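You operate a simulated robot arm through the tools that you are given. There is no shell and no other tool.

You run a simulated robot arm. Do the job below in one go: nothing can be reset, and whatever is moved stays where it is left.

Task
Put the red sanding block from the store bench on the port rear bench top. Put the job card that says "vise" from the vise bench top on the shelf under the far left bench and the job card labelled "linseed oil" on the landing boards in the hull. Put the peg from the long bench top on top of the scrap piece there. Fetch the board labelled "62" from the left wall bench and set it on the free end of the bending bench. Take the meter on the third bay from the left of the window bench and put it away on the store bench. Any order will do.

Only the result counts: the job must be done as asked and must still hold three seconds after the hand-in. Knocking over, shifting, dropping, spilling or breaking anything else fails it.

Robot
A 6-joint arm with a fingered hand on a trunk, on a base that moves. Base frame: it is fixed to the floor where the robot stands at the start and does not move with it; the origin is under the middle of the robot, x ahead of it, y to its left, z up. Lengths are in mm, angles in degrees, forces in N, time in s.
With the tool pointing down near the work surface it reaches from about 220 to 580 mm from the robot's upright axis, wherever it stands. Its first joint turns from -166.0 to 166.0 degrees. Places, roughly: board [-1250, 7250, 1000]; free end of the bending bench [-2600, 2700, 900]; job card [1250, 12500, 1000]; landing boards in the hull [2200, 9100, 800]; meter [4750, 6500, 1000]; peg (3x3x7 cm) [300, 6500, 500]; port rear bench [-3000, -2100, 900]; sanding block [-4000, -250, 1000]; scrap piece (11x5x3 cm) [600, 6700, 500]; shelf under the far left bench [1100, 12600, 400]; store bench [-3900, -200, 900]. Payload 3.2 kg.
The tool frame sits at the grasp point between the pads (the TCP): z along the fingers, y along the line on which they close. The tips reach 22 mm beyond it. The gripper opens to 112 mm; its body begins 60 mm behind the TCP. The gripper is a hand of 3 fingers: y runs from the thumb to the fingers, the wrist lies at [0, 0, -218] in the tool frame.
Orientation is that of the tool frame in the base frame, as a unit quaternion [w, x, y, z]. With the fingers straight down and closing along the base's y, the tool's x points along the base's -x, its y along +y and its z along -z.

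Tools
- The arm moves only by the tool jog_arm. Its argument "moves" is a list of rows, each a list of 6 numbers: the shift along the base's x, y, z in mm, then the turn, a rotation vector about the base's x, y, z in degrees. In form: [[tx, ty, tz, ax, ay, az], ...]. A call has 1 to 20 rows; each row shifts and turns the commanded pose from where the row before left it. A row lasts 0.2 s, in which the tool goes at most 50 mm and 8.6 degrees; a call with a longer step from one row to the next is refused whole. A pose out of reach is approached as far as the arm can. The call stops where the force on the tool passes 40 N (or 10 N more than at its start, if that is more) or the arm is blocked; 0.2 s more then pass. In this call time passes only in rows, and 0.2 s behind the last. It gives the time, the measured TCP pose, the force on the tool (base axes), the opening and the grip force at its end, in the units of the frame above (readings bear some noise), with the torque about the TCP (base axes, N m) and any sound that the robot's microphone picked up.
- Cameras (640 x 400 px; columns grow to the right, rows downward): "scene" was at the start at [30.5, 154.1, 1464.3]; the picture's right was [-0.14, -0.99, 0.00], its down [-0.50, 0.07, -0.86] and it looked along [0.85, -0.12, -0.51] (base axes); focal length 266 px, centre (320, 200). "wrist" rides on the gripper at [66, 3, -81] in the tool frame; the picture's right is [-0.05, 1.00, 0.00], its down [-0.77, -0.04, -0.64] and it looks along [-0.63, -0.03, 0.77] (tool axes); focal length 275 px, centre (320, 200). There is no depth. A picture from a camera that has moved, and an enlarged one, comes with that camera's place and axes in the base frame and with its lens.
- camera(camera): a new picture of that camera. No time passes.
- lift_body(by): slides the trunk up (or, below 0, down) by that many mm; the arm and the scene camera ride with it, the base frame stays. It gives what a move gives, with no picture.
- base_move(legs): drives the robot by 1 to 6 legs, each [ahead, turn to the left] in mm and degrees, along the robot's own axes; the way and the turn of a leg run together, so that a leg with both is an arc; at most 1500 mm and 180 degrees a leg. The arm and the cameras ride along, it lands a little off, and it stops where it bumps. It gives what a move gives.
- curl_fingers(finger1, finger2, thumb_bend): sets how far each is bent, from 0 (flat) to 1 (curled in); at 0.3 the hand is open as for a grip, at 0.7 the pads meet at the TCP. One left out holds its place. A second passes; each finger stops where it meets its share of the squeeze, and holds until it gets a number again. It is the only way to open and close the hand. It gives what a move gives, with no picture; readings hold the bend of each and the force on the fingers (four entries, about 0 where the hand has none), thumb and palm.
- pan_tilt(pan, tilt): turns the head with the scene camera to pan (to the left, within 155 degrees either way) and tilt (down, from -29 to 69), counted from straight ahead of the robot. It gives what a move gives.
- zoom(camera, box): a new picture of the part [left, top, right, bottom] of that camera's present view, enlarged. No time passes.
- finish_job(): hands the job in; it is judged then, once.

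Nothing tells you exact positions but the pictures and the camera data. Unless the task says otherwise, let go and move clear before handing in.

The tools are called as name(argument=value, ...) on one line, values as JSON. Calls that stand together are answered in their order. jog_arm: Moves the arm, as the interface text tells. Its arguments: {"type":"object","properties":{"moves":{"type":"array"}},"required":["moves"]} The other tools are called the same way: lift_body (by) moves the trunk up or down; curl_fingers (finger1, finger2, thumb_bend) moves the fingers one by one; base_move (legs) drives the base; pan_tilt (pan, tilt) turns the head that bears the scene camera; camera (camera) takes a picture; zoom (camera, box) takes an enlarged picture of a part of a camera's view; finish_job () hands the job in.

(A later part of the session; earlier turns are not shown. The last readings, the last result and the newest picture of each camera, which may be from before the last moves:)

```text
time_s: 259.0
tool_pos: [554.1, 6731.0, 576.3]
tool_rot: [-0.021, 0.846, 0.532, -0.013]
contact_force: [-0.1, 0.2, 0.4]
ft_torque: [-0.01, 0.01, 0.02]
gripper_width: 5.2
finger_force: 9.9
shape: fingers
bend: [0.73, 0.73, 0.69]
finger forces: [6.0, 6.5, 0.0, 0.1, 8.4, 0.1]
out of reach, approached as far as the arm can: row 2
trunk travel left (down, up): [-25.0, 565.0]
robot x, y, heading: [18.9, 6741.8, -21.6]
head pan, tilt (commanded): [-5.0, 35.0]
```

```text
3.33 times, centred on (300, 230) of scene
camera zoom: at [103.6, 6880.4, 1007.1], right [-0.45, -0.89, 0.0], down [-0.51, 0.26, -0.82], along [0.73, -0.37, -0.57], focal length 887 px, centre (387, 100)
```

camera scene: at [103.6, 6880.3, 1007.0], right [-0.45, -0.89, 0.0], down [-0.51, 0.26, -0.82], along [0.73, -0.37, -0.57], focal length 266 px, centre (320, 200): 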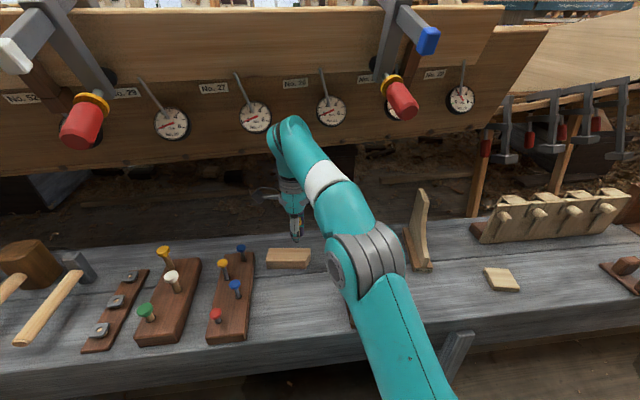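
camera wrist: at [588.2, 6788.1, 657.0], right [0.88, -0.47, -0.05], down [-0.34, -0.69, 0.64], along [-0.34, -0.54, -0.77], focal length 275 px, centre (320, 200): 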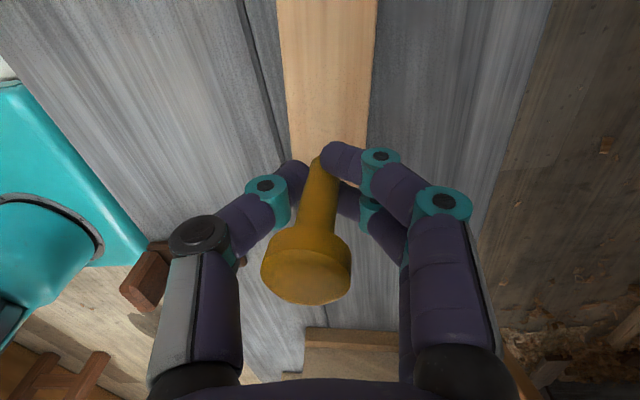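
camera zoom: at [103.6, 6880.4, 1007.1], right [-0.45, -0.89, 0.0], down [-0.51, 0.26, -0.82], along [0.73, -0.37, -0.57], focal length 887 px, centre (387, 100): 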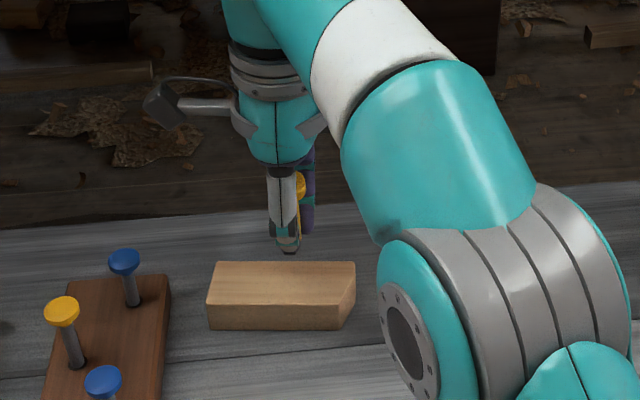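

The arm is at its reach limit at this height. Raising the trunk 100 mm will let it extend lower and further, so I'll do that and come back down over the scrap.

lift_body(by=120)

jog_arm(moves=[[0, 0, -40, 0, 0, 0], [0, 0, -40, 0, 0, 0], [5, 3, -40, 0, 0, 0], [10, 5.5, 0, 0, 0, 0]])

camera(camera="wrist")

camera(camera="scene")

```text
time_s: 260.5
tool_pos: [553.1, 6731.5, 695.4]
tool_rot: [-0.021, 0.846, 0.533, -0.014]
contact_force: [-0.4, -0.2, 0.3]
ft_torque: [-0.01, 0.02, 0.01]
gripper_width: 4.9
finger_force: 9.9
shape: fingers
bend: [0.73, 0.73, 0.69]
finger forces: [6.0, 6.4, 0.1, 0.0, 8.5, 0.1]
trunk travel left (down, up): [-145.0, 445.0]
robot x, y, heading: [22.5, 6746.7, -21.7]
head pan, tilt (commanded): [-5.0, 35.0]
```

```text
time_s: 261.5
tool_pos: [569.2, 6740.3, 575.9]
tool_rot: [-0.022, 0.846, 0.533, -0.014]
contact_force: [-0.9, 0.8, 0.8]
ft_torque: [0.01, 0.0, 0.02]
gripper_width: 4.9
finger_force: 11.5
shape: fingers
bend: [0.73, 0.73, 0.69]
finger forces: [6.3, 6.9, 0.1, 0.1, 8.2, 0.0]
trunk travel left (down, up): [-145.0, 445.0]
robot x, y, heading: [17.6, 6743.2, -21.7]
head pan, tilt (commanded): [-5.0, 35.0]
```

```text
taken
camera wrist: at [603.7, 6796.3, 656.3], right [0.88, -0.47, -0.05], down [-0.34, -0.69, 0.64], along [-0.34, -0.54, -0.77], focal length 275 px, centre (320, 200)
```

wrist: 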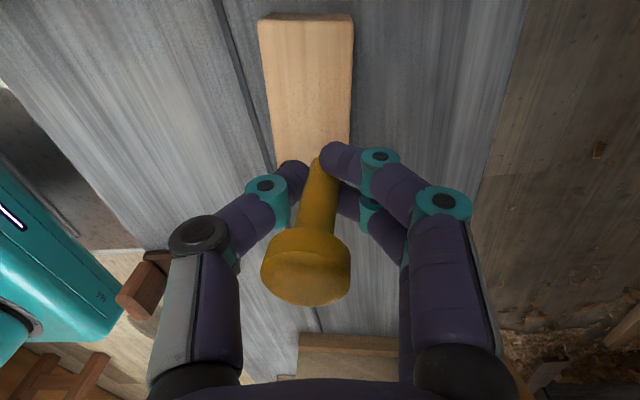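

```text
taken
camera scene: at [103.6, 6880.3, 1127.1], right [-0.45, -0.89, 0.0], down [-0.51, 0.26, -0.82], along [0.73, -0.37, -0.57], focal length 266 px, centre (320, 200)
```

scene: 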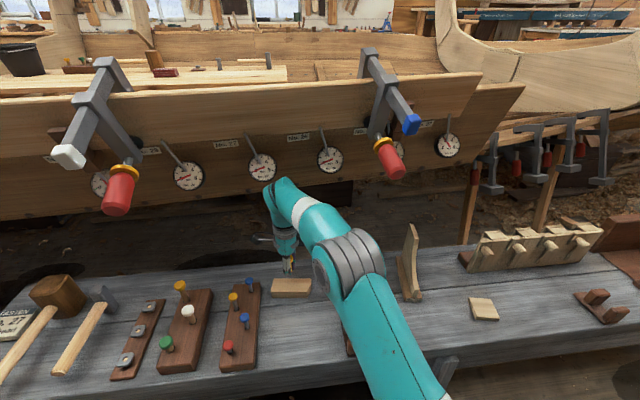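

The scrap's centre works out at about (561, 6745) with its top near z=509. I'll shift a little and lower to near contact.

jog_arm(moves=[[-8, 5, 0, 0, 0, 0], [0, 0, -15, 0, 0, 0], [0, 0, -10, 0, 0, 0]])

camera(camera="wrist")

zoom(camera="scene", box=[240, 220, 360, 310])

```text
time_s: 262.3
tool_pos: [560.6, 6744.8, 552.0]
tool_rot: [-0.022, 0.846, 0.532, -0.014]
contact_force: [-0.3, -0.3, 0.1]
ft_torque: [0.01, -0.02, 0.01]
gripper_width: 4.7
finger_force: 10.8
shape: fingers
bend: [0.73, 0.73, 0.69]
finger forces: [6.5, 7.0, 0.2, 0.0, 8.1, 0.0]
trunk travel left (down, up): [-145.0, 445.0]
robot x, y, heading: [23.7, 6742.4, -21.6]
head pan, tilt (commanded): [-5.0, 35.0]
```

```text
taken
camera wrist: at [594.5, 6801.0, 632.4], right [0.88, -0.47, -0.05], down [-0.34, -0.69, 0.64], along [-0.34, -0.54, -0.77], focal length 275 px, centre (320, 200)
```

wrist: 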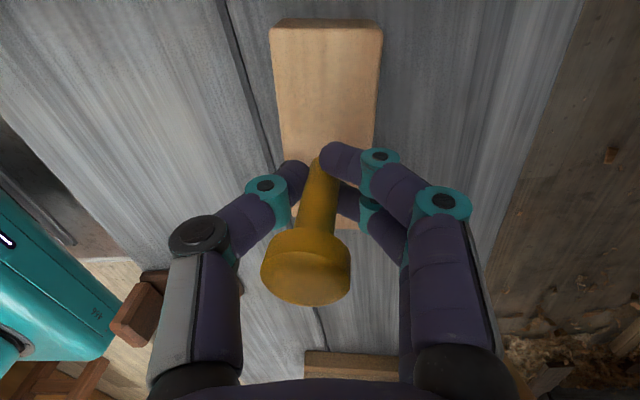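

```text
4.44 times, centred on (300, 265) of scene
camera zoom: at [103.6, 6880.4, 1127.1], right [-0.45, -0.89, 0.0], down [-0.51, 0.26, -0.82], along [0.73, -0.37, -0.57], focal length 1183 px, centre (409, -89)
```

zoom: 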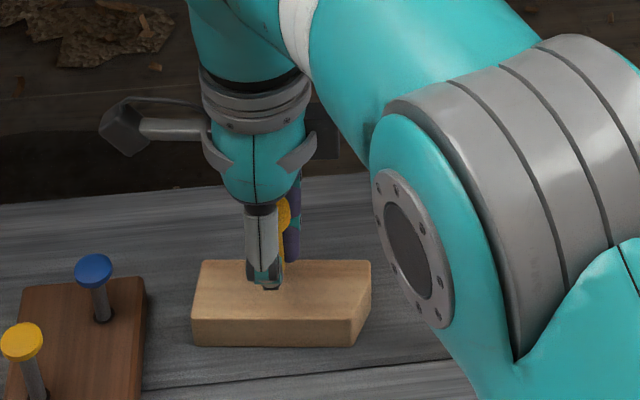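

The peg is right over the scrap's top face. I'll lower slowly until contact.

jog_arm(moves=[[0, 0, -5, 0, 0, 0], [0, 0, -3, 0, 0, 0]])

jog_arm(moves=[[0, 0, -2, 0, 0, 0]])

jog_arm(moves=[[0, 0, -2, 0, 0, 0]])

camera(camera="wrist")

```text
time_s: 262.9
tool_pos: [561.8, 6744.5, 544.1]
tool_rot: [-0.021, 0.846, 0.533, -0.014]
contact_force: [0.3, -0.3, 0.7]
ft_torque: [-0.02, 0.01, 0.0]
gripper_width: 4.7
finger_force: 11.0
shape: fingers
bend: [0.73, 0.73, 0.69]
finger forces: [6.5, 7.0, 0.0, 0.0, 8.2, 0.0]
trunk travel left (down, up): [-145.0, 445.0]
robot x, y, heading: [17.3, 6742.7, -21.5]
head pan, tilt (commanded): [-5.0, 35.0]
```

```text
time_s: 263.3
tool_pos: [561.4, 6745.1, 540.3]
tool_rot: [-0.021, 0.846, 0.533, -0.015]
contact_force: [-0.1, 0.5, -0.6]
ft_torque: [0.01, 0.01, 0.0]
gripper_width: 5.0
finger_force: 11.1
shape: fingers
bend: [0.73, 0.73, 0.69]
finger forces: [6.6, 6.9, 0.1, 0.1, 8.2, 0.0]
trunk travel left (down, up): [-145.0, 445.0]
robot x, y, heading: [20.9, 6741.3, -21.8]
head pan, tilt (commanded): [-5.0, 35.0]
```

```text
time_s: 263.7
tool_pos: [562.1, 6744.1, 539.6]
tool_rot: [-0.021, 0.846, 0.533, -0.014]
contact_force: [0.0, -0.2, -0.2]
ft_torque: [-0.02, -0.01, -0.01]
gripper_width: 5.1
finger_force: 10.3
shape: fingers
bend: [0.73, 0.73, 0.69]
finger forces: [6.4, 7.0, 0.0, 0.0, 8.2, 0.1]
trunk travel left (down, up): [-145.0, 445.0]
robot x, y, heading: [16.4, 6742.7, -21.5]
head pan, tilt (commanded): [-5.0, 35.0]
```

```text
taken
camera wrist: at [595.4, 6801.6, 620.3], right [0.88, -0.47, -0.05], down [-0.34, -0.69, 0.64], along [-0.34, -0.54, -0.77], focal length 275 px, centre (320, 200)
```

wrist: 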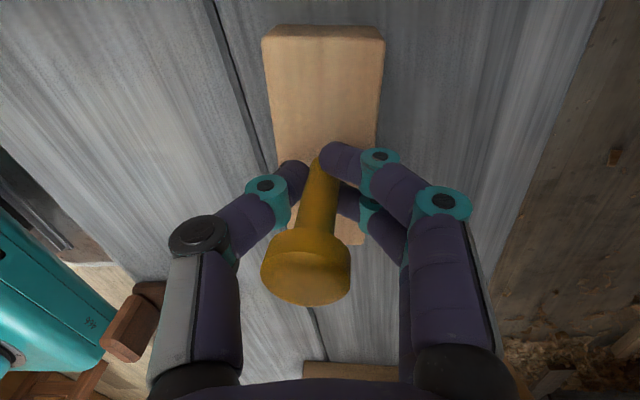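

jog_arm(moves=[[0, 0, -2, 0, 0, 0]])

jog_arm(moves=[[0, 0, -2, 0, 0, 0]])

jog_arm(moves=[[0, 0, -2, 0, 0, 0]])

```text
time_s: 264.1
tool_pos: [561.4, 6745.1, 537.0]
tool_rot: [-0.02, 0.846, 0.533, -0.014]
contact_force: [0.3, 0.4, -0.7]
ft_torque: [0.0, -0.02, -0.01]
gripper_width: 4.8
finger_force: 10.4
shape: fingers
bend: [0.73, 0.73, 0.69]
finger forces: [6.5, 7.0, 0.0, 0.1, 8.2, 0.0]
trunk travel left (down, up): [-145.0, 445.0]
robot x, y, heading: [16.4, 6743.3, -21.6]
head pan, tilt (commanded): [-5.0, 35.0]
```

```text
time_s: 264.5
tool_pos: [561.2, 6745.0, 533.9]
tool_rot: [-0.021, 0.846, 0.533, -0.015]
contact_force: [0.3, -0.3, 0.0]
ft_torque: [0.0, 0.0, 0.04]
gripper_width: 5.0
finger_force: 10.7
shape: fingers
bend: [0.73, 0.73, 0.69]
finger forces: [6.6, 7.1, 0.0, 0.0, 8.3, 0.0]
trunk travel left (down, up): [-145.0, 445.0]
robot x, y, heading: [16.7, 6740.5, -21.6]
head pan, tilt (commanded): [-5.0, 35.0]
```

```text
time_s: 264.9
tool_pos: [562.3, 6744.2, 533.7]
tool_rot: [-0.021, 0.846, 0.533, -0.013]
contact_force: [0.7, -0.1, 6.6]
ft_torque: [-0.04, 0.0, -0.02]
gripper_width: 4.5
finger_force: 13.8
shape: fingers
bend: [0.73, 0.73, 0.69]
finger forces: [8.5, 9.4, 0.0, 0.1, 9.6, 0.0]
trunk travel left (down, up): [-145.0, 445.0]
robot x, y, heading: [19.6, 6742.8, -21.2]
head pan, tilt (commanded): [-5.0, 35.0]
```

The peg has touched down on the scrap. I'll open just enough to free the stem, rise a few mm, then open fully.

curl_fingers(finger1=0.66, finger2=0.66, thumb_bend=0.64)

camera(camera="wrist")

zoom(camera="scene", box=[240, 220, 360, 310])

```text
time_s: 265.9
tool_pos: [560.8, 6744.6, 533.1]
tool_rot: [-0.021, 0.846, 0.533, -0.014]
contact_force: [1.7, -0.9, 12.9]
ft_torque: [0.01, -0.03, 0.0]
gripper_width: 10.3
finger_force: 7.3
shape: fingers
bend: [0.68, 0.68, 0.65]
finger forces: [4.0, 4.8, 0.1, 0.0, 5.7, 0.1]
trunk travel left (down, up): [-145.0, 445.0]
robot x, y, heading: [18.1, 6742.1, -21.5]
head pan, tilt (commanded): [-5.0, 35.0]
```

```text
taken
camera wrist: at [595.1, 6801.2, 615.0], right [0.88, -0.47, -0.05], down [-0.34, -0.69, 0.64], along [-0.33, -0.54, -0.77], focal length 275 px, centre (320, 200)
```

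wrist: 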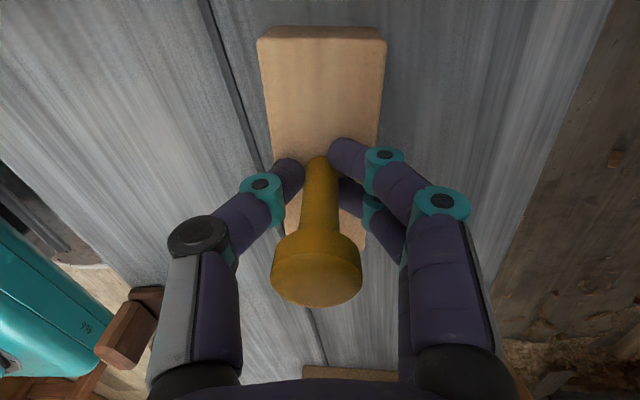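

```text
4.44 times, centred on (300, 265) of scene
camera zoom: at [102.6, 6880.3, 1127.3], right [-0.45, -0.89, 0.0], down [-0.51, 0.26, -0.82], along [0.73, -0.37, -0.57], focal length 1183 px, centre (409, -89)
```

zoom: 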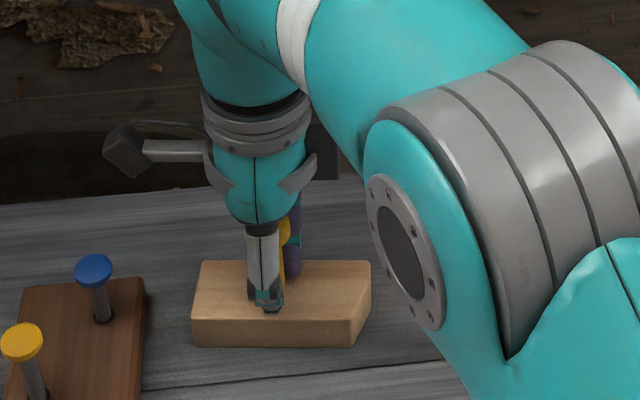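

The tips are resting on the scrap. I'll rise about 1.5 mm and open a little more.

jog_arm(moves=[[0, 0, 1.5, 0, 0, 0]])

curl_fingers(finger1=0.63, finger2=0.63, thumb_bend=0.61)

camera(camera="wrist")

```text
time_s: 266.3
tool_pos: [560.2, 6745.4, 534.7]
tool_rot: [-0.021, 0.846, 0.532, -0.014]
contact_force: [0.9, 0.1, 6.6]
ft_torque: [-0.04, -0.06, 0.03]
gripper_width: 11.3
finger_force: 4.1
shape: fingers
bend: [0.68, 0.68, 0.65]
finger forces: [2.6, 3.0, 0.0, 0.0, 1.5, 0.1]
trunk travel left (down, up): [-145.0, 445.0]
robot x, y, heading: [16.1, 6741.2, -21.6]
head pan, tilt (commanded): [-5.0, 35.0]
```

```text
time_s: 267.3
tool_pos: [561.6, 6744.1, 535.1]
tool_rot: [-0.02, 0.846, 0.532, -0.013]
contact_force: [-0.4, 0.2, 8.5]
ft_torque: [-0.02, 0.05, 0.02]
gripper_width: 16.3
finger_force: 4.1
shape: fingers
bend: [0.66, 0.66, 0.62]
finger forces: [2.6, 2.6, 0.1, 0.0, 3.4, 0.0]
trunk travel left (down, up): [-145.0, 445.0]
robot x, y, heading: [16.9, 6738.5, -21.8]
head pan, tilt (commanded): [-5.0, 35.0]
```

```text
taken
camera wrist: at [594.9, 6801.4, 615.9], right [0.88, -0.47, -0.05], down [-0.34, -0.69, 0.64], along [-0.34, -0.54, -0.77], focal length 275 px, centre (320, 200)
```

wrist: 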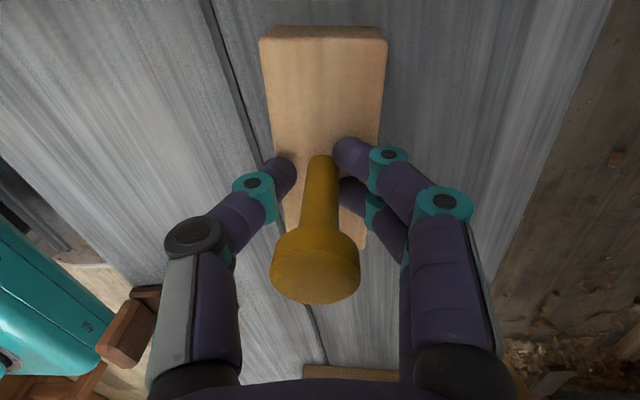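

The stem now looks free between the tips. I'll rise 4 mm, then open wider.

jog_arm(moves=[[0, 0, 2, 0, 0, 0], [0, 0, 2, 0, 0, 0]])

curl_fingers(finger1=0.5, finger2=0.5, thumb_bend=0.5)

camera(camera="wrist")

```text
time_s: 267.9
tool_pos: [560.6, 6744.5, 537.1]
tool_rot: [-0.021, 0.846, 0.532, -0.015]
contact_force: [-1.0, -0.2, 0.0]
ft_torque: [0.06, 0.0, 0.02]
gripper_width: 21.3
finger_force: 0.0
shape: fingers
bend: [0.63, 0.63, 0.61]
finger forces: [0.0, 0.1, 0.0, 0.0, 0.0, 0.0]
trunk travel left (down, up): [-145.0, 445.0]
robot x, y, heading: [21.3, 6745.2, -21.2]
head pan, tilt (commanded): [-5.0, 35.0]
```

```text
time_s: 268.9
tool_pos: [559.9, 6745.0, 537.7]
tool_rot: [-0.021, 0.846, 0.533, -0.015]
contact_force: [0.0, -0.9, 0.1]
ft_torque: [0.0, -0.02, -0.01]
gripper_width: 54.4
finger_force: 0.0
shape: fingers
bend: [0.5, 0.5, 0.5]
finger forces: [0.0, 0.0, 0.0, 0.1, 0.0, 0.1]
trunk travel left (down, up): [-145.0, 445.0]
robot x, y, heading: [16.7, 6743.2, -21.4]
head pan, tilt (commanded): [-5.0, 35.0]
```

```text
taken
camera wrist: at [595.3, 6801.3, 618.8], right [0.88, -0.47, -0.05], down [-0.34, -0.69, 0.64], along [-0.34, -0.54, -0.77], focal length 275 px, centre (320, 200)
```

wrist: 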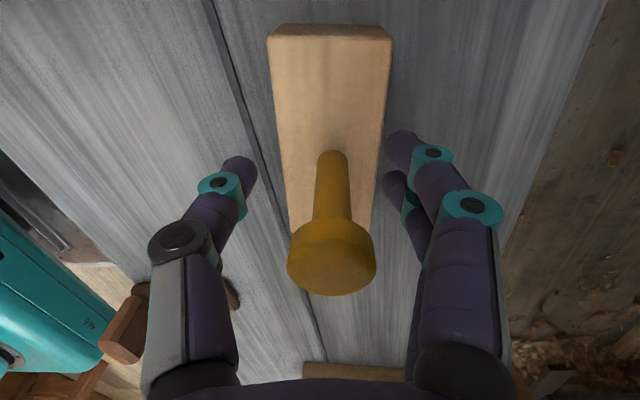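

The peg stands on the scrap. I'll open a little wider and rise straight up past its head.

curl_fingers(finger1=0.4, finger2=0.4, thumb_bend=0.4)

jog_arm(moves=[[0, 0, 20, 0, 0, 0], [0, 0, 25, 0, 0, 0], [0, 0, 25, 0, 0, 0], [-20, 8, 20, 0, 0, 0]])

camera(camera="wrist")

zoom(camera="scene", box=[220, 200, 360, 310])

```text
time_s: 269.9
tool_pos: [561.1, 6743.6, 539.0]
tool_rot: [-0.021, 0.846, 0.533, -0.014]
contact_force: [0.1, 0.3, 0.1]
ft_torque: [0.0, 0.02, 0.0]
gripper_width: 82.8
finger_force: 0.0
shape: fingers
bend: [0.4, 0.4, 0.4]
finger forces: [0.1, 0.0, 0.0, 0.0, 0.1, 0.0]
trunk travel left (down, up): [-145.0, 445.0]
robot x, y, heading: [17.9, 6743.0, -21.5]
head pan, tilt (commanded): [-5.0, 35.0]
```

```text
time_s: 270.9
tool_pos: [541.7, 6755.4, 629.4]
tool_rot: [-0.021, 0.846, 0.533, -0.014]
contact_force: [-0.7, -0.9, 0.6]
ft_torque: [0.0, -0.01, 0.01]
gripper_width: 83.3
finger_force: 0.1
shape: fingers
bend: [0.4, 0.4, 0.4]
finger forces: [0.0, 0.0, 0.0, 0.0, 0.1, 0.1]
trunk travel left (down, up): [-145.0, 445.0]
robot x, y, heading: [18.2, 6740.5, -21.6]
head pan, tilt (commanded): [-5.0, 35.0]
```

```text
taken
camera wrist: at [576.3, 6812.2, 710.4], right [0.88, -0.47, -0.05], down [-0.34, -0.69, 0.64], along [-0.34, -0.54, -0.77], focal length 275 px, centre (320, 200)
```

wrist: 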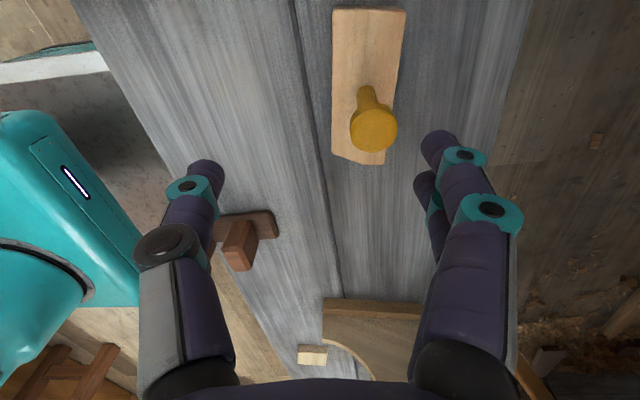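

```text
3.64 times, centred on (290, 255) of scene
camera zoom: at [103.8, 6880.3, 1127.1], right [-0.45, -0.89, 0.0], down [-0.51, 0.26, -0.82], along [0.73, -0.37, -0.57], focal length 968 px, centre (429, 0)
```

zoom: 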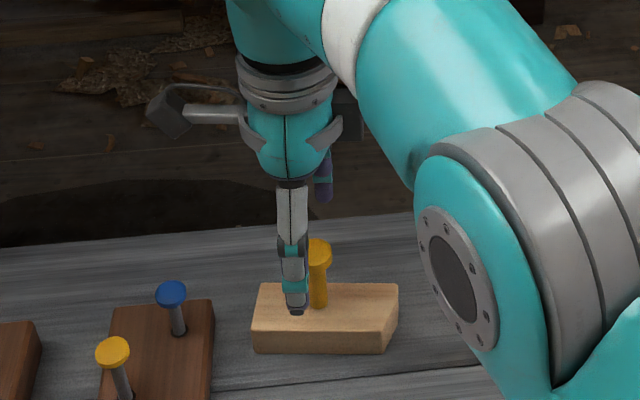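

The peg is standing upright on the scrap. I'll level the wrist, pull the arm in, back away and raise the trunk.

jog_arm(moves=[[-37, 15, 5, -1.42, -2.98, 0], [-37, 15, 5, 0, 0, 0], [-37, 15, 5, 0, 0, 0], [-37, 15, 5, 0, 0, 0], [-37, 15, 5, 0, 0, 0]])

base_move(legs=[[-300, 0]])

lift_body(by=330)

camera(camera="scene")

pan_tilt(pan=90, tilt=15)

camera(camera="scene")

```text
time_s: 272.1
tool_pos: [356.8, 6827.6, 654.3]
tool_rot: [0.003, 0.847, 0.532, 0.001]
contact_force: [-0.4, -0.6, 0.1]
ft_torque: [0.02, -0.01, -0.02]
gripper_width: 83.3
finger_force: 0.1
shape: fingers
bend: [0.4, 0.4, 0.4]
finger forces: [0.0, 0.0, 0.0, 0.0, 0.0, 0.1]
trunk travel left (down, up): [-145.0, 445.0]
robot x, y, heading: [18.1, 6738.7, -21.6]
head pan, tilt (commanded): [-5.0, 35.0]
```

```text
time_s: 274.1
tool_pos: [81.6, 6936.9, 654.5]
tool_rot: [0.003, 0.846, 0.533, 0.001]
contact_force: [0.4, 0.7, -0.6]
ft_torque: [-0.01, 0.01, 0.01]
gripper_width: 83.1
finger_force: 0.1
shape: fingers
bend: [0.4, 0.4, 0.4]
finger forces: [0.1, 0.0, 0.1, 0.0, 0.0, 0.1]
trunk travel left (down, up): [-145.0, 445.0]
robot x, y, heading: [-256.8, 6853.5, -21.8]
head pan, tilt (commanded): [-5.0, 35.0]
```

```text
time_s: 277.4
tool_pos: [82.1, 6936.3, 985.1]
tool_rot: [0.003, 0.847, 0.532, 0.0]
contact_force: [0.4, 0.2, -0.1]
ft_torque: [0.01, 0.02, 0.0]
gripper_width: 83.2
finger_force: 0.1
shape: fingers
bend: [0.4, 0.4, 0.4]
finger forces: [0.0, 0.0, 0.0, 0.0, 0.1, 0.0]
trunk travel left (down, up): [-475.0, 115.0]
robot x, y, heading: [-258.3, 6853.8, -21.6]
head pan, tilt (commanded): [-5.0, 35.0]
```

```text
taken
camera scene: at [-172.0, 6989.6, 1457.1], right [-0.45, -0.89, 0.0], down [-0.51, 0.26, -0.82], along [0.73, -0.37, -0.57], focal length 266 px, centre (320, 200)
```

scene: 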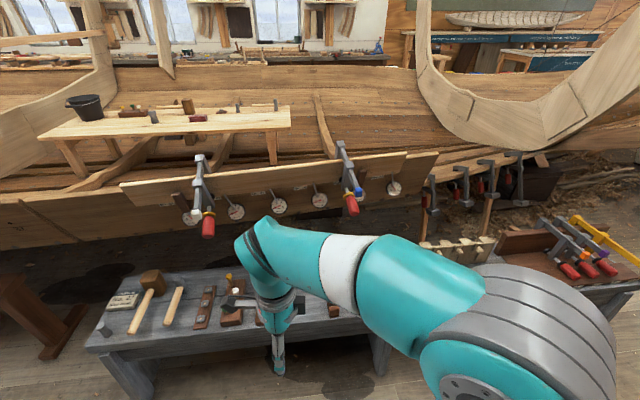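

```text
time_s: 279.1
tool_pos: [81.0, 6936.1, 984.9]
tool_rot: [0.003, 0.847, 0.532, 0.001]
contact_force: [-1.0, -0.3, 0.4]
ft_torque: [0.01, 0.0, 0.03]
gripper_width: 83.2
finger_force: 0.0
shape: fingers
bend: [0.4, 0.4, 0.4]
finger forces: [0.1, 0.0, 0.1, 0.1, 0.0, 0.0]
trunk travel left (down, up): [-475.0, 115.0]
robot x, y, heading: [-259.3, 6847.8, -22.0]
head pan, tilt (commanded): [90.0, 15.0]
```

```text
taken
camera scene: at [-216.2, 7115.9, 1489.1], right [0.93, -0.37, 0.0], down [-0.1, -0.24, -0.97], along [0.36, 0.9, -0.26], focal length 266 px, centre (320, 200)
```

scene: 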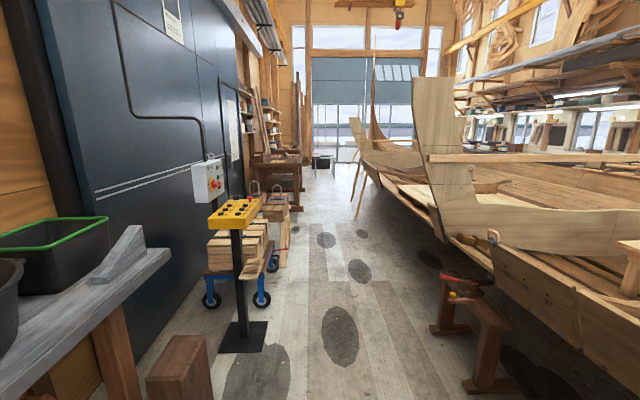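

Next is the vise bench at the far end. The aisle runs between a yellow control stand on the left and a sawhorse on the right, so I'll drive through the middle of that gap.

base_move(legs=[[0, 97], [900, 0], [0, -20], [1150, 0], [0, 15]])

pan_tilt(pan=0, tilt=15)

camera(camera="scene")

pan_tilt(pan=-60, tilt=25)

camera(camera="scene")

```text
time_s: 295.3
tool_pos: [572.2, 8991.3, 985.4]
tool_rot: [0.002, 0.215, 0.977, 0.003]
contact_force: [0.8, -0.8, 0.0]
ft_torque: [0.02, -0.02, -0.01]
gripper_width: 83.1
finger_force: 0.0
shape: fingers
bend: [0.4, 0.4, 0.4]
finger forces: [0.0, 0.0, 0.0, 0.0, 0.0, 0.1]
trunk travel left (down, up): [-475.0, 115.0]
robot x, y, heading: [664.8, 8653.2, 69.2]
head pan, tilt (commanded): [90.0, 15.0]
```

```text
time_s: 296.9
tool_pos: [572.9, 8991.4, 985.2]
tool_rot: [0.002, 0.215, 0.977, 0.003]
contact_force: [0.3, -0.3, 0.6]
ft_torque: [0.01, 0.01, 0.0]
gripper_width: 83.2
finger_force: 0.0
shape: fingers
bend: [0.4, 0.4, 0.4]
finger forces: [0.0, 0.0, 0.1, 0.0, 0.0, 0.1]
trunk travel left (down, up): [-475.0, 115.0]
robot x, y, heading: [657.0, 8651.9, 69.5]
head pan, tilt (commanded): [0.0, 15.0]
```

```text
taken
camera scene: at [519.4, 8744.0, 1489.1], right [0.94, -0.35, 0.0], down [-0.09, -0.24, -0.97], along [0.34, 0.9, -0.26], focal length 266 px, centre (320, 200)
```

scene: 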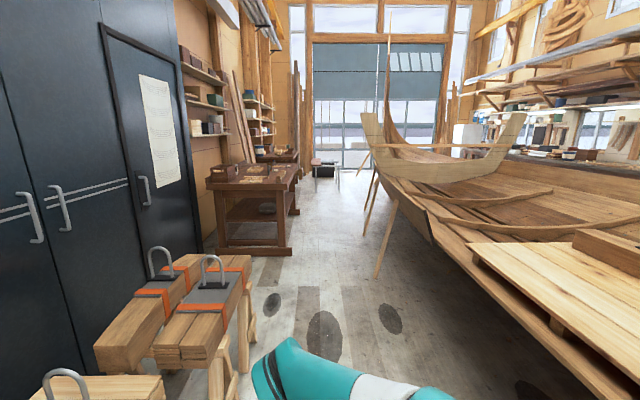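

```text
time_s: 298.2
tool_pos: [572.6, 8990.3, 984.1]
tool_rot: [0.001, 0.215, 0.977, 0.003]
contact_force: [-0.3, -1.1, -0.3]
ft_torque: [0.02, 0.0, -0.03]
gripper_width: 83.1
finger_force: 0.0
shape: fingers
bend: [0.4, 0.4, 0.4]
finger forces: [0.0, 0.0, 0.0, 0.0, 0.0, 0.0]
trunk travel left (down, up): [-475.0, 115.0]
robot x, y, heading: [662.5, 8658.9, 69.3]
head pan, tilt (commanded): [-60.0, 25.0]
```

```text
taken
camera scene: at [577.4, 8671.5, 1472.9], right [0.16, -0.99, 0.0], down [-0.42, -0.07, -0.91], along [0.89, 0.15, -0.42], focal length 266 px, centre (320, 200)
```

scene: 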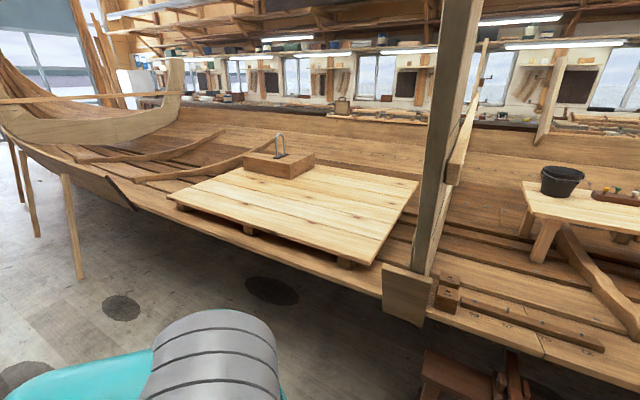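

The landing boards are the light platform inside the hull to my right. Now I'll zoom in on the dark bench ahead on the left, which should be the vise bench.

pan_tilt(pan=5, tilt=10)

camera(camera="scene")

zoom(camera="scene", box=[210, 120, 370, 260])

```text
time_s: 299.6
tool_pos: [572.3, 8990.5, 984.0]
tool_rot: [0.001, 0.214, 0.977, 0.004]
contact_force: [1.4, 0.0, 0.2]
ft_torque: [-0.03, -0.05, 0.03]
gripper_width: 83.2
finger_force: 0.0
shape: fingers
bend: [0.4, 0.4, 0.4]
finger forces: [0.0, 0.0, 0.0, 0.0, 0.1, 0.1]
trunk travel left (down, up): [-475.0, 115.0]
robot x, y, heading: [659.9, 8651.5, 69.0]
head pan, tilt (commanded): [5.0, 10.0]
```

```text
taken
camera scene: at [511.7, 8746.1, 1497.2], right [0.96, -0.27, 0.0], down [-0.05, -0.17, -0.98], along [0.27, 0.95, -0.17], focal length 266 px, centre (320, 200)
```

scene: 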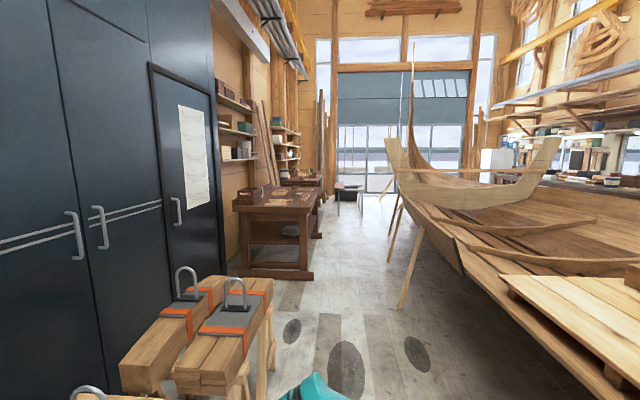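

```text
2.86 times, centred on (290, 190) of scene
camera zoom: at [511.7, 8746.1, 1497.2], right [0.96, -0.27, 0.0], down [-0.05, -0.17, -0.98], along [0.27, 0.95, -0.17], focal length 760 px, centre (406, 229)
```

zoom: 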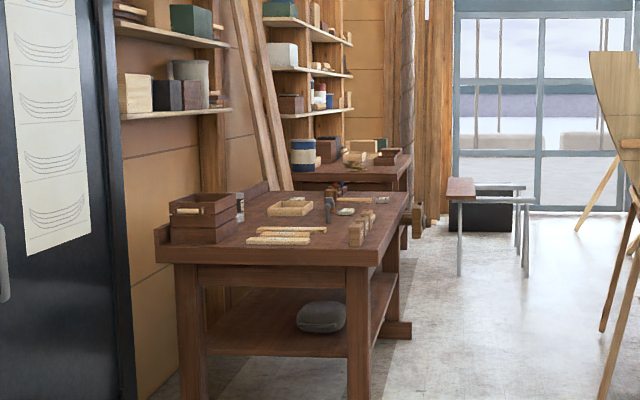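

The dark bench ahead with a shelf underneath matches the vise bench and far left bench coordinates. I'll drive up the aisle alongside it.

base_move(legs=[[0, 1], [1500, 0], [1200, 0]])

pan_tilt(pan=35, tilt=25)

camera(camera="scene")

zoom(camera="scene", box=[200, 130, 440, 280])

```text
time_s: 313.0
tool_pos: [1453.6, 11533.0, 984.9]
tool_rot: [0.002, 0.201, 0.98, 0.003]
contact_force: [1.3, 0.3, 0.5]
ft_torque: [0.0, -0.02, 0.03]
gripper_width: 83.3
finger_force: 0.0
shape: fingers
bend: [0.4, 0.4, 0.4]
finger forces: [0.0, 0.1, 0.0, 0.0, 0.1, 0.0]
trunk travel left (down, up): [-475.0, 115.0]
robot x, y, heading: [1551.8, 11200.0, 70.7]
head pan, tilt (commanded): [5.0, 10.0]
```

```text
time_s: 314.0
tool_pos: [1454.5, 11532.6, 984.0]
tool_rot: [0.002, 0.201, 0.98, 0.003]
contact_force: [-0.5, -0.1, 0.7]
ft_torque: [-0.04, 0.04, -0.01]
gripper_width: 83.3
finger_force: 0.0
shape: fingers
bend: [0.4, 0.4, 0.4]
finger forces: [0.1, 0.0, 0.0, 0.0, 0.0, 0.0]
trunk travel left (down, up): [-475.0, 115.0]
robot x, y, heading: [1552.5, 11198.2, 70.6]
head pan, tilt (commanded): [35.0, 25.0]
```

```text
taken
camera scene: at [1352.4, 11284.2, 1472.9], right [0.96, 0.27, 0.0], down [0.12, -0.41, -0.91], along [-0.25, 0.87, -0.42], focal length 266 px, centre (320, 200)
```

scene: 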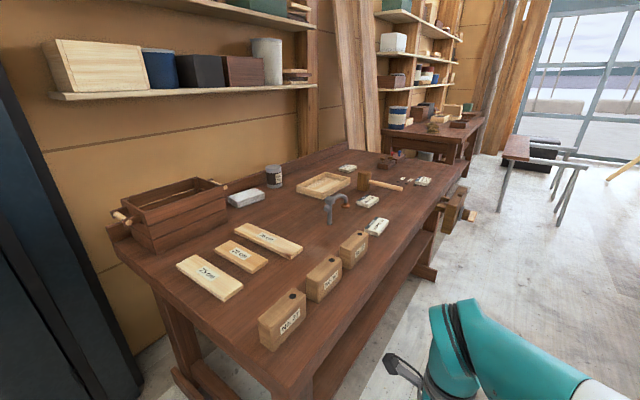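

```text
2.67 times, centred on (320, 205) of scene
camera zoom: at [1352.4, 11284.2, 1472.9], right [0.96, 0.27, 0.0], down [0.12, -0.41, -0.91], along [-0.25, 0.87, -0.42], focal length 710 px, centre (320, 187)
```

zoom: 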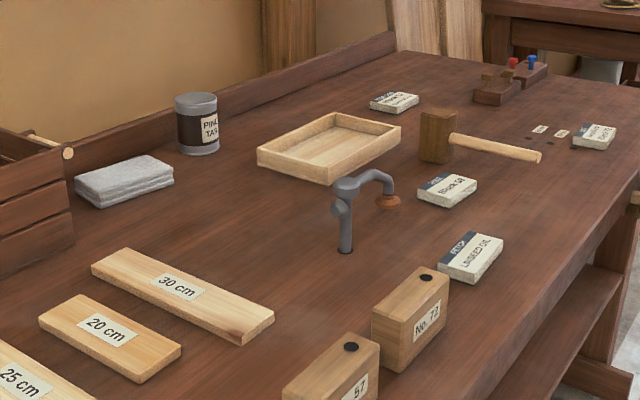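

Several job cards lie on this bench top. I'll zoom in to read each one.

zoom(camera="scene", box=[350, 185, 400, 220])

zoom(camera="scene", box=[355, 215, 395, 240])

zoom(camera="scene", box=[330, 155, 370, 180])

zoom(camera="scene", box=[390, 170, 440, 195])

```text
11.43 times, centred on (375, 202) of scene
camera zoom: at [1352.4, 11284.2, 1472.9], right [0.96, 0.27, 0.0], down [0.12, -0.41, -0.91], along [-0.25, 0.87, -0.42], focal length 3042 px, centre (-309, 171)
```

zoom: 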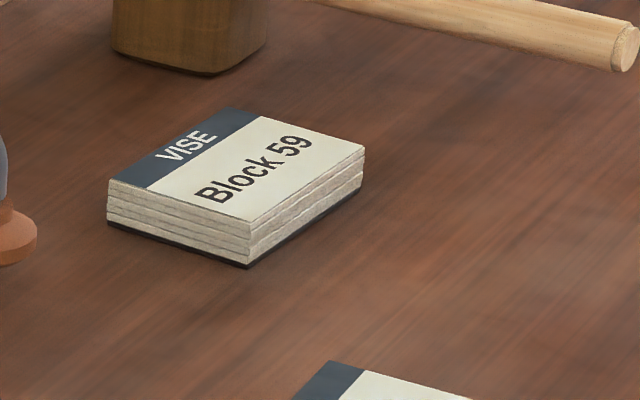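

```text
16.00 times, centred on (375, 228) of scene
camera zoom: at [1352.4, 11284.2, 1472.9], right [0.96, 0.27, 0.0], down [0.12, -0.41, -0.91], along [-0.25, 0.87, -0.42], focal length 4259 px, centre (-560, -240)
```

zoom: 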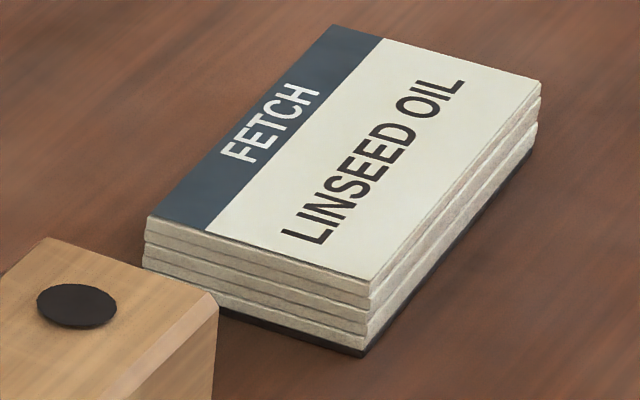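

```text
16.00 times, centred on (350, 168) of scene
camera zoom: at [1352.4, 11284.2, 1472.9], right [0.96, 0.27, 0.0], down [0.12, -0.41, -0.91], along [-0.25, 0.87, -0.42], focal length 4259 px, centre (-160, 720)
```

zoom: 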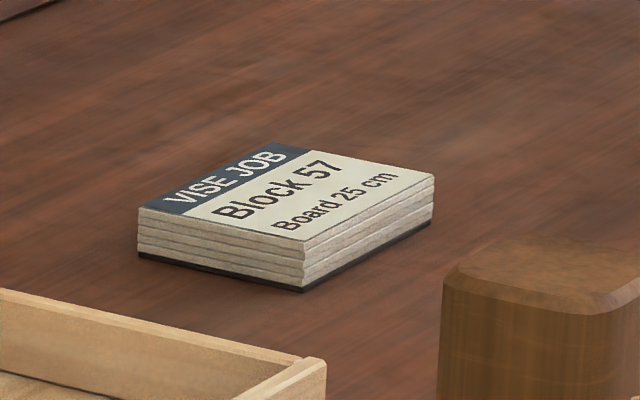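

```text
12.80 times, centred on (415, 182) of scene
camera zoom: at [1352.4, 11284.2, 1472.9], right [0.96, 0.27, 0.0], down [0.12, -0.41, -0.91], along [-0.25, 0.87, -0.42], focal length 3407 px, centre (-896, 424)
```

zoom: 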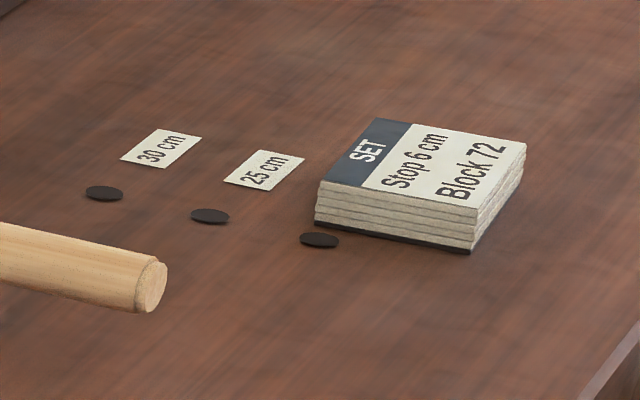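

I've found the right cards: "VISE / Block 59" at about (1295, 12487) and "FETCH / LINSEED OIL" at about (1324, 12239). The aisle is narrow here, so I'll measure the robot's rear before manoeuvring.

pan_tilt(pan=-140, tilt=60)

camera(camera="scene")

pan_tilt(pan=150, tilt=60)

camera(camera="scene")

pan_tilt(pan=-30, tilt=20)

camera(camera="scene")

```text
time_s: 316.6
tool_pos: [1454.1, 11531.8, 984.3]
tool_rot: [0.002, 0.201, 0.98, 0.003]
contact_force: [0.0, -0.4, 0.5]
ft_torque: [0.01, -0.02, -0.04]
gripper_width: 83.3
finger_force: 0.0
shape: fingers
bend: [0.4, 0.4, 0.4]
finger forces: [0.0, 0.1, 0.0, 0.0, 0.1, 0.0]
trunk travel left (down, up): [-475.0, 115.0]
robot x, y, heading: [1552.5, 11196.9, 71.1]
head pan, tilt (commanded): [-140.0, 60.0]
```

```text
taken
camera scene: at [1401.3, 11133.3, 1422.8], right [-0.93, -0.36, 0.0], down [-0.31, 0.81, -0.5], along [0.18, -0.47, -0.87], focal length 266 px, centre (320, 200)
```

scene: 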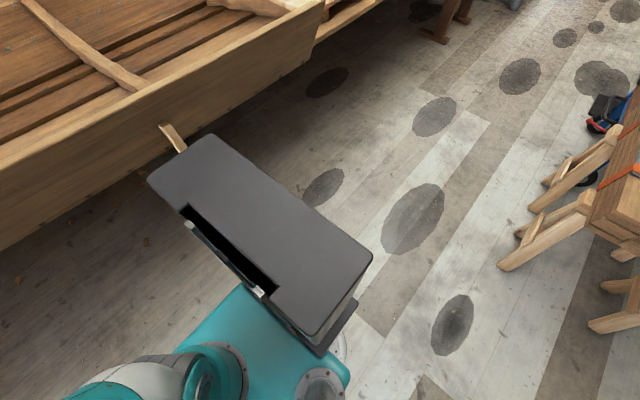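

```text
time_s: 320.6
tool_pos: [1454.4, 11532.3, 985.3]
tool_rot: [0.002, 0.201, 0.98, 0.003]
contact_force: [1.0, -0.7, 0.0]
ft_torque: [0.0, -0.01, 0.04]
gripper_width: 83.2
finger_force: 0.1
shape: fingers
bend: [0.4, 0.4, 0.4]
finger forces: [0.0, 0.1, 0.0, 0.1, 0.0, 0.1]
trunk travel left (down, up): [-475.0, 115.0]
robot x, y, heading: [1552.7, 11195.5, 71.0]
head pan, tilt (commanded): [150.0, 60.0]
```

```text
taken
camera scene: at [1327.1, 11151.9, 1422.8], right [-0.65, 0.76, 0.0], down [0.66, 0.57, -0.5], along [-0.38, -0.33, -0.87], focal length 266 px, centre (320, 200)
```

scene: 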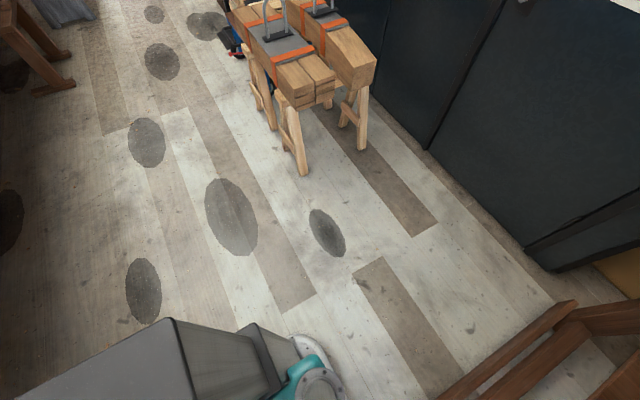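

```text
time_s: 323.3
tool_pos: [1454.0, 11531.9, 983.8]
tool_rot: [0.001, 0.201, 0.98, 0.003]
contact_force: [1.0, 0.3, -0.3]
ft_torque: [0.02, -0.04, -0.03]
gripper_width: 83.3
finger_force: 0.1
shape: fingers
bend: [0.4, 0.4, 0.4]
finger forces: [0.0, 0.0, 0.0, 0.0, 0.0, 0.0]
trunk travel left (down, up): [-475.0, 115.0]
robot x, y, heading: [1553.0, 11200.1, 70.8]
head pan, tilt (commanded): [-30.0, 20.0]
```

```text
taken
camera scene: at [1447.9, 11256.5, 1481.0], right [0.65, -0.76, 0.0], down [-0.26, -0.22, -0.94], along [0.71, 0.62, -0.34], focal length 266 px, centre (320, 200)
```

scene: 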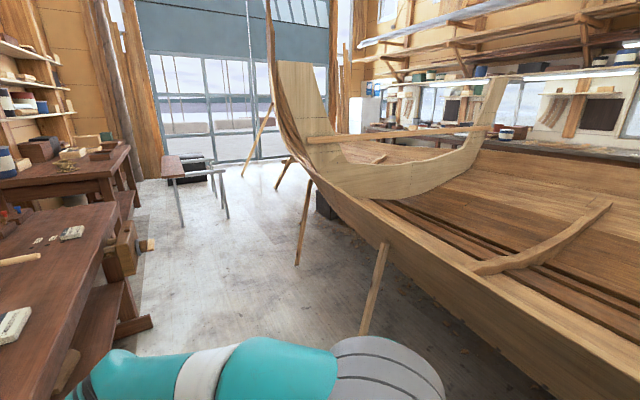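

The robot turns out to be compact, with a turning radius of about 300 mm, so there is room here. I'll drive alongside card "VISE" and turn to face the bench.

base_move(legs=[[1120, 0], [0, 89]])

pan_tilt(pan=0, tilt=40)

camera(camera="scene")

```text
time_s: 332.8
tool_pos: [1591.7, 12192.3, 984.0]
tool_rot: [-0.002, -0.53, 0.848, 0.004]
contact_force: [-0.5, -0.2, -0.2]
ft_torque: [0.0, 0.0, 0.0]
gripper_width: 82.9
finger_force: 0.1
shape: fingers
bend: [0.4, 0.4, 0.4]
finger forces: [0.1, 0.1, 0.1, 0.0, 0.0, 0.0]
trunk travel left (down, up): [-475.0, 115.0]
robot x, y, heading: [1931.8, 12274.9, 158.1]
head pan, tilt (commanded): [-30.0, 20.0]
```

```text
time_s: 333.8
tool_pos: [1592.2, 12193.2, 984.9]
tool_rot: [-0.001, -0.53, 0.848, 0.003]
contact_force: [-0.4, -0.2, 0.0]
ft_torque: [-0.03, 0.0, 0.0]
gripper_width: 83.4
finger_force: 0.1
shape: fingers
bend: [0.4, 0.4, 0.4]
finger forces: [0.0, 0.0, 0.1, 0.1, 0.1, 0.0]
trunk travel left (down, up): [-475.0, 115.0]
robot x, y, heading: [1931.4, 12272.5, 158.4]
head pan, tilt (commanded): [0.0, 40.0]
```

```text
taken
camera scene: at [1847.4, 12131.0, 1449.6], right [0.37, 0.93, 0.0], down [0.6, -0.24, -0.77], along [-0.71, 0.29, -0.64], focal length 266 px, centre (320, 200)
```

scene: 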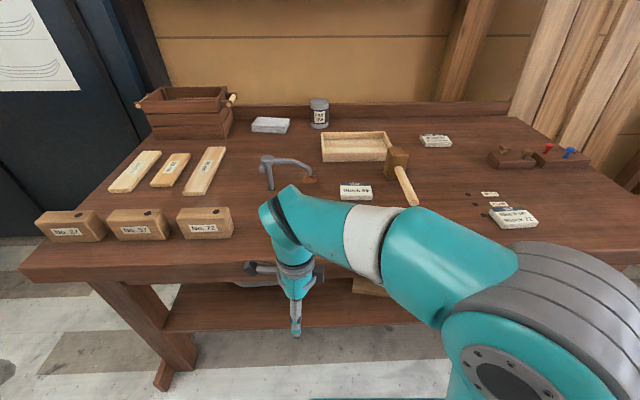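

I'm facing the vise bench with the "VISE" card just left of centre. I'll move forward and look at it closely.

base_move(legs=[[160, 0]])

camera(camera="scene")

zoom(camera="scene", box=[280, 140, 440, 240])

camera(camera="wrist")

```text
time_s: 335.2
tool_pos: [1444.9, 12249.5, 983.9]
tool_rot: [-0.002, -0.532, 0.847, 0.003]
contact_force: [-1.3, 0.3, -0.2]
ft_torque: [0.0, 0.01, -0.02]
gripper_width: 83.5
finger_force: 0.0
shape: fingers
bend: [0.4, 0.4, 0.4]
finger forces: [0.0, 0.0, 0.0, 0.0, 0.0, 0.0]
trunk travel left (down, up): [-475.0, 115.0]
robot x, y, heading: [1783.9, 12332.7, 158.0]
head pan, tilt (commanded): [0.0, 40.0]
```

```text
taken
camera scene: at [1699.3, 12190.1, 1449.5], right [0.37, 0.93, 0.0], down [0.6, -0.24, -0.77], along [-0.71, 0.28, -0.64], focal length 266 px, centre (320, 200)
```

scene: 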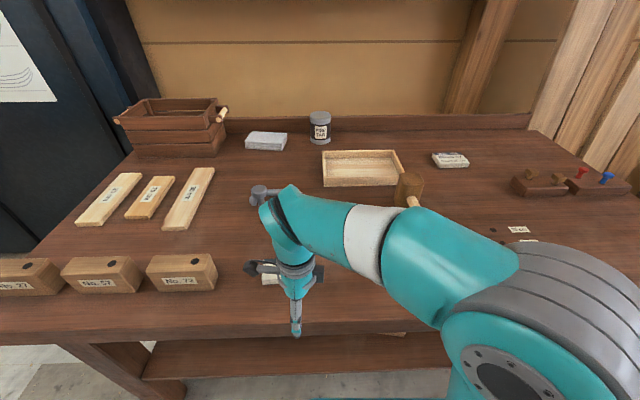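

```text
4.00 times, centred on (360, 190) of scene
camera zoom: at [1699.3, 12190.1, 1449.5], right [0.37, 0.93, 0.0], down [0.6, -0.24, -0.77], along [-0.71, 0.28, -0.64], focal length 1065 px, centre (160, 240)
```

zoom: 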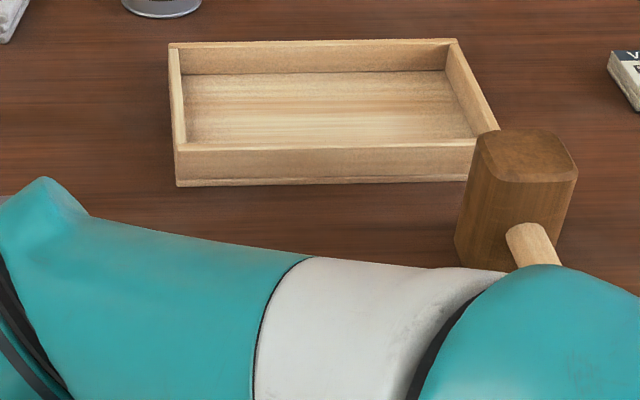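

```text
taken
camera wrist: at [1411.9, 12192.6, 1066.0], right [-0.88, 0.48, 0.01], down [0.37, 0.68, 0.64], along [0.3, 0.56, -0.77], focal length 275 px, centre (320, 200)
```

wrist: 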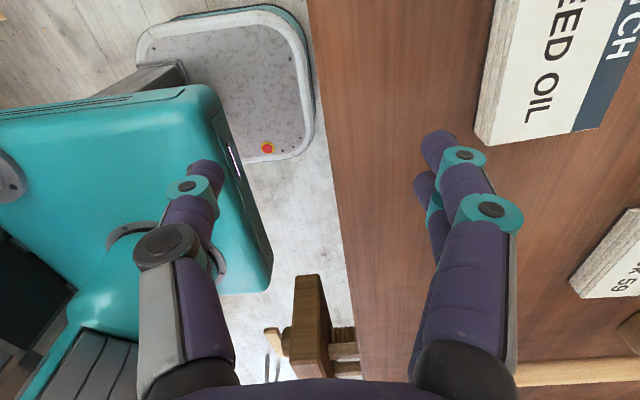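

I'll raise the hand and move it over the "VISE" card for a closer look.

jog_arm(moves=[[0, 0, 45, 0, 0, 0], [-27.5, 37.5, 0, 0, 0, 0], [-27.5, 37.5, 0, 0, 0, 0], [-27.5, 37.5, 0, 0, 0, 0], [-27.5, 37.5, 0, 0, 0, 0], [-27.5, 37.5, 0, 0, 0, 0]])

camera(camera="wrist")

camera(camera="scene")

```text
time_s: 336.6
tool_pos: [1304.2, 12439.4, 1027.3]
tool_rot: [-0.001, -0.531, 0.847, 0.003]
contact_force: [0.4, 0.2, -0.5]
ft_torque: [0.0, 0.02, -0.04]
gripper_width: 83.2
finger_force: 0.1
shape: fingers
bend: [0.4, 0.4, 0.4]
finger forces: [0.0, 0.0, 0.1, 0.0, 0.0, 0.0]
trunk travel left (down, up): [-475.0, 115.0]
robot x, y, heading: [1782.1, 12333.6, 158.0]
head pan, tilt (commanded): [0.0, 40.0]
```

```text
taken
camera wrist: at [1271.7, 12380.6, 1109.6], right [-0.88, 0.48, 0.01], down [0.37, 0.68, 0.64], along [0.3, 0.56, -0.77], focal length 275 px, centre (320, 200)
```

wrist: 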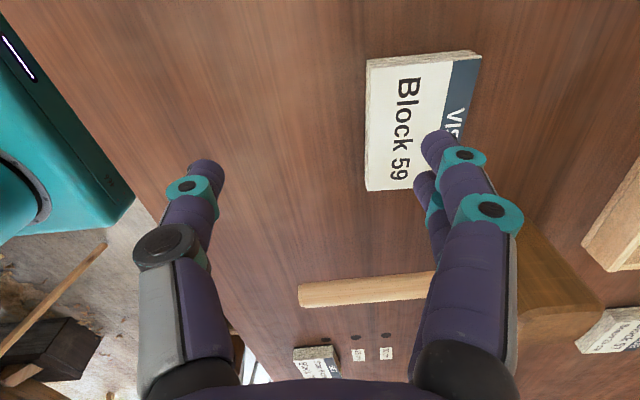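

```text
taken
camera scene: at [1699.4, 12190.3, 1449.6], right [0.37, 0.93, 0.0], down [0.6, -0.24, -0.77], along [-0.71, 0.28, -0.64], focal length 266 px, centre (320, 200)
```

scene: 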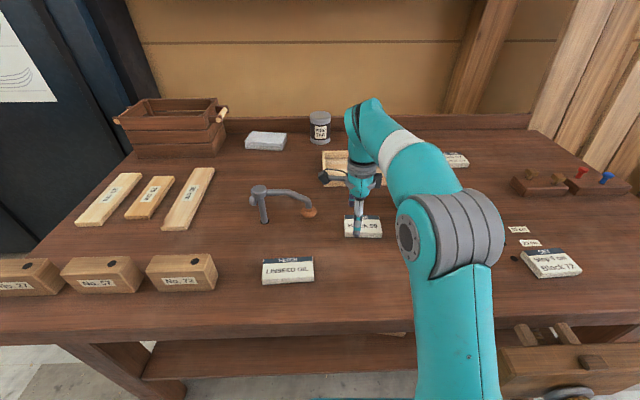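

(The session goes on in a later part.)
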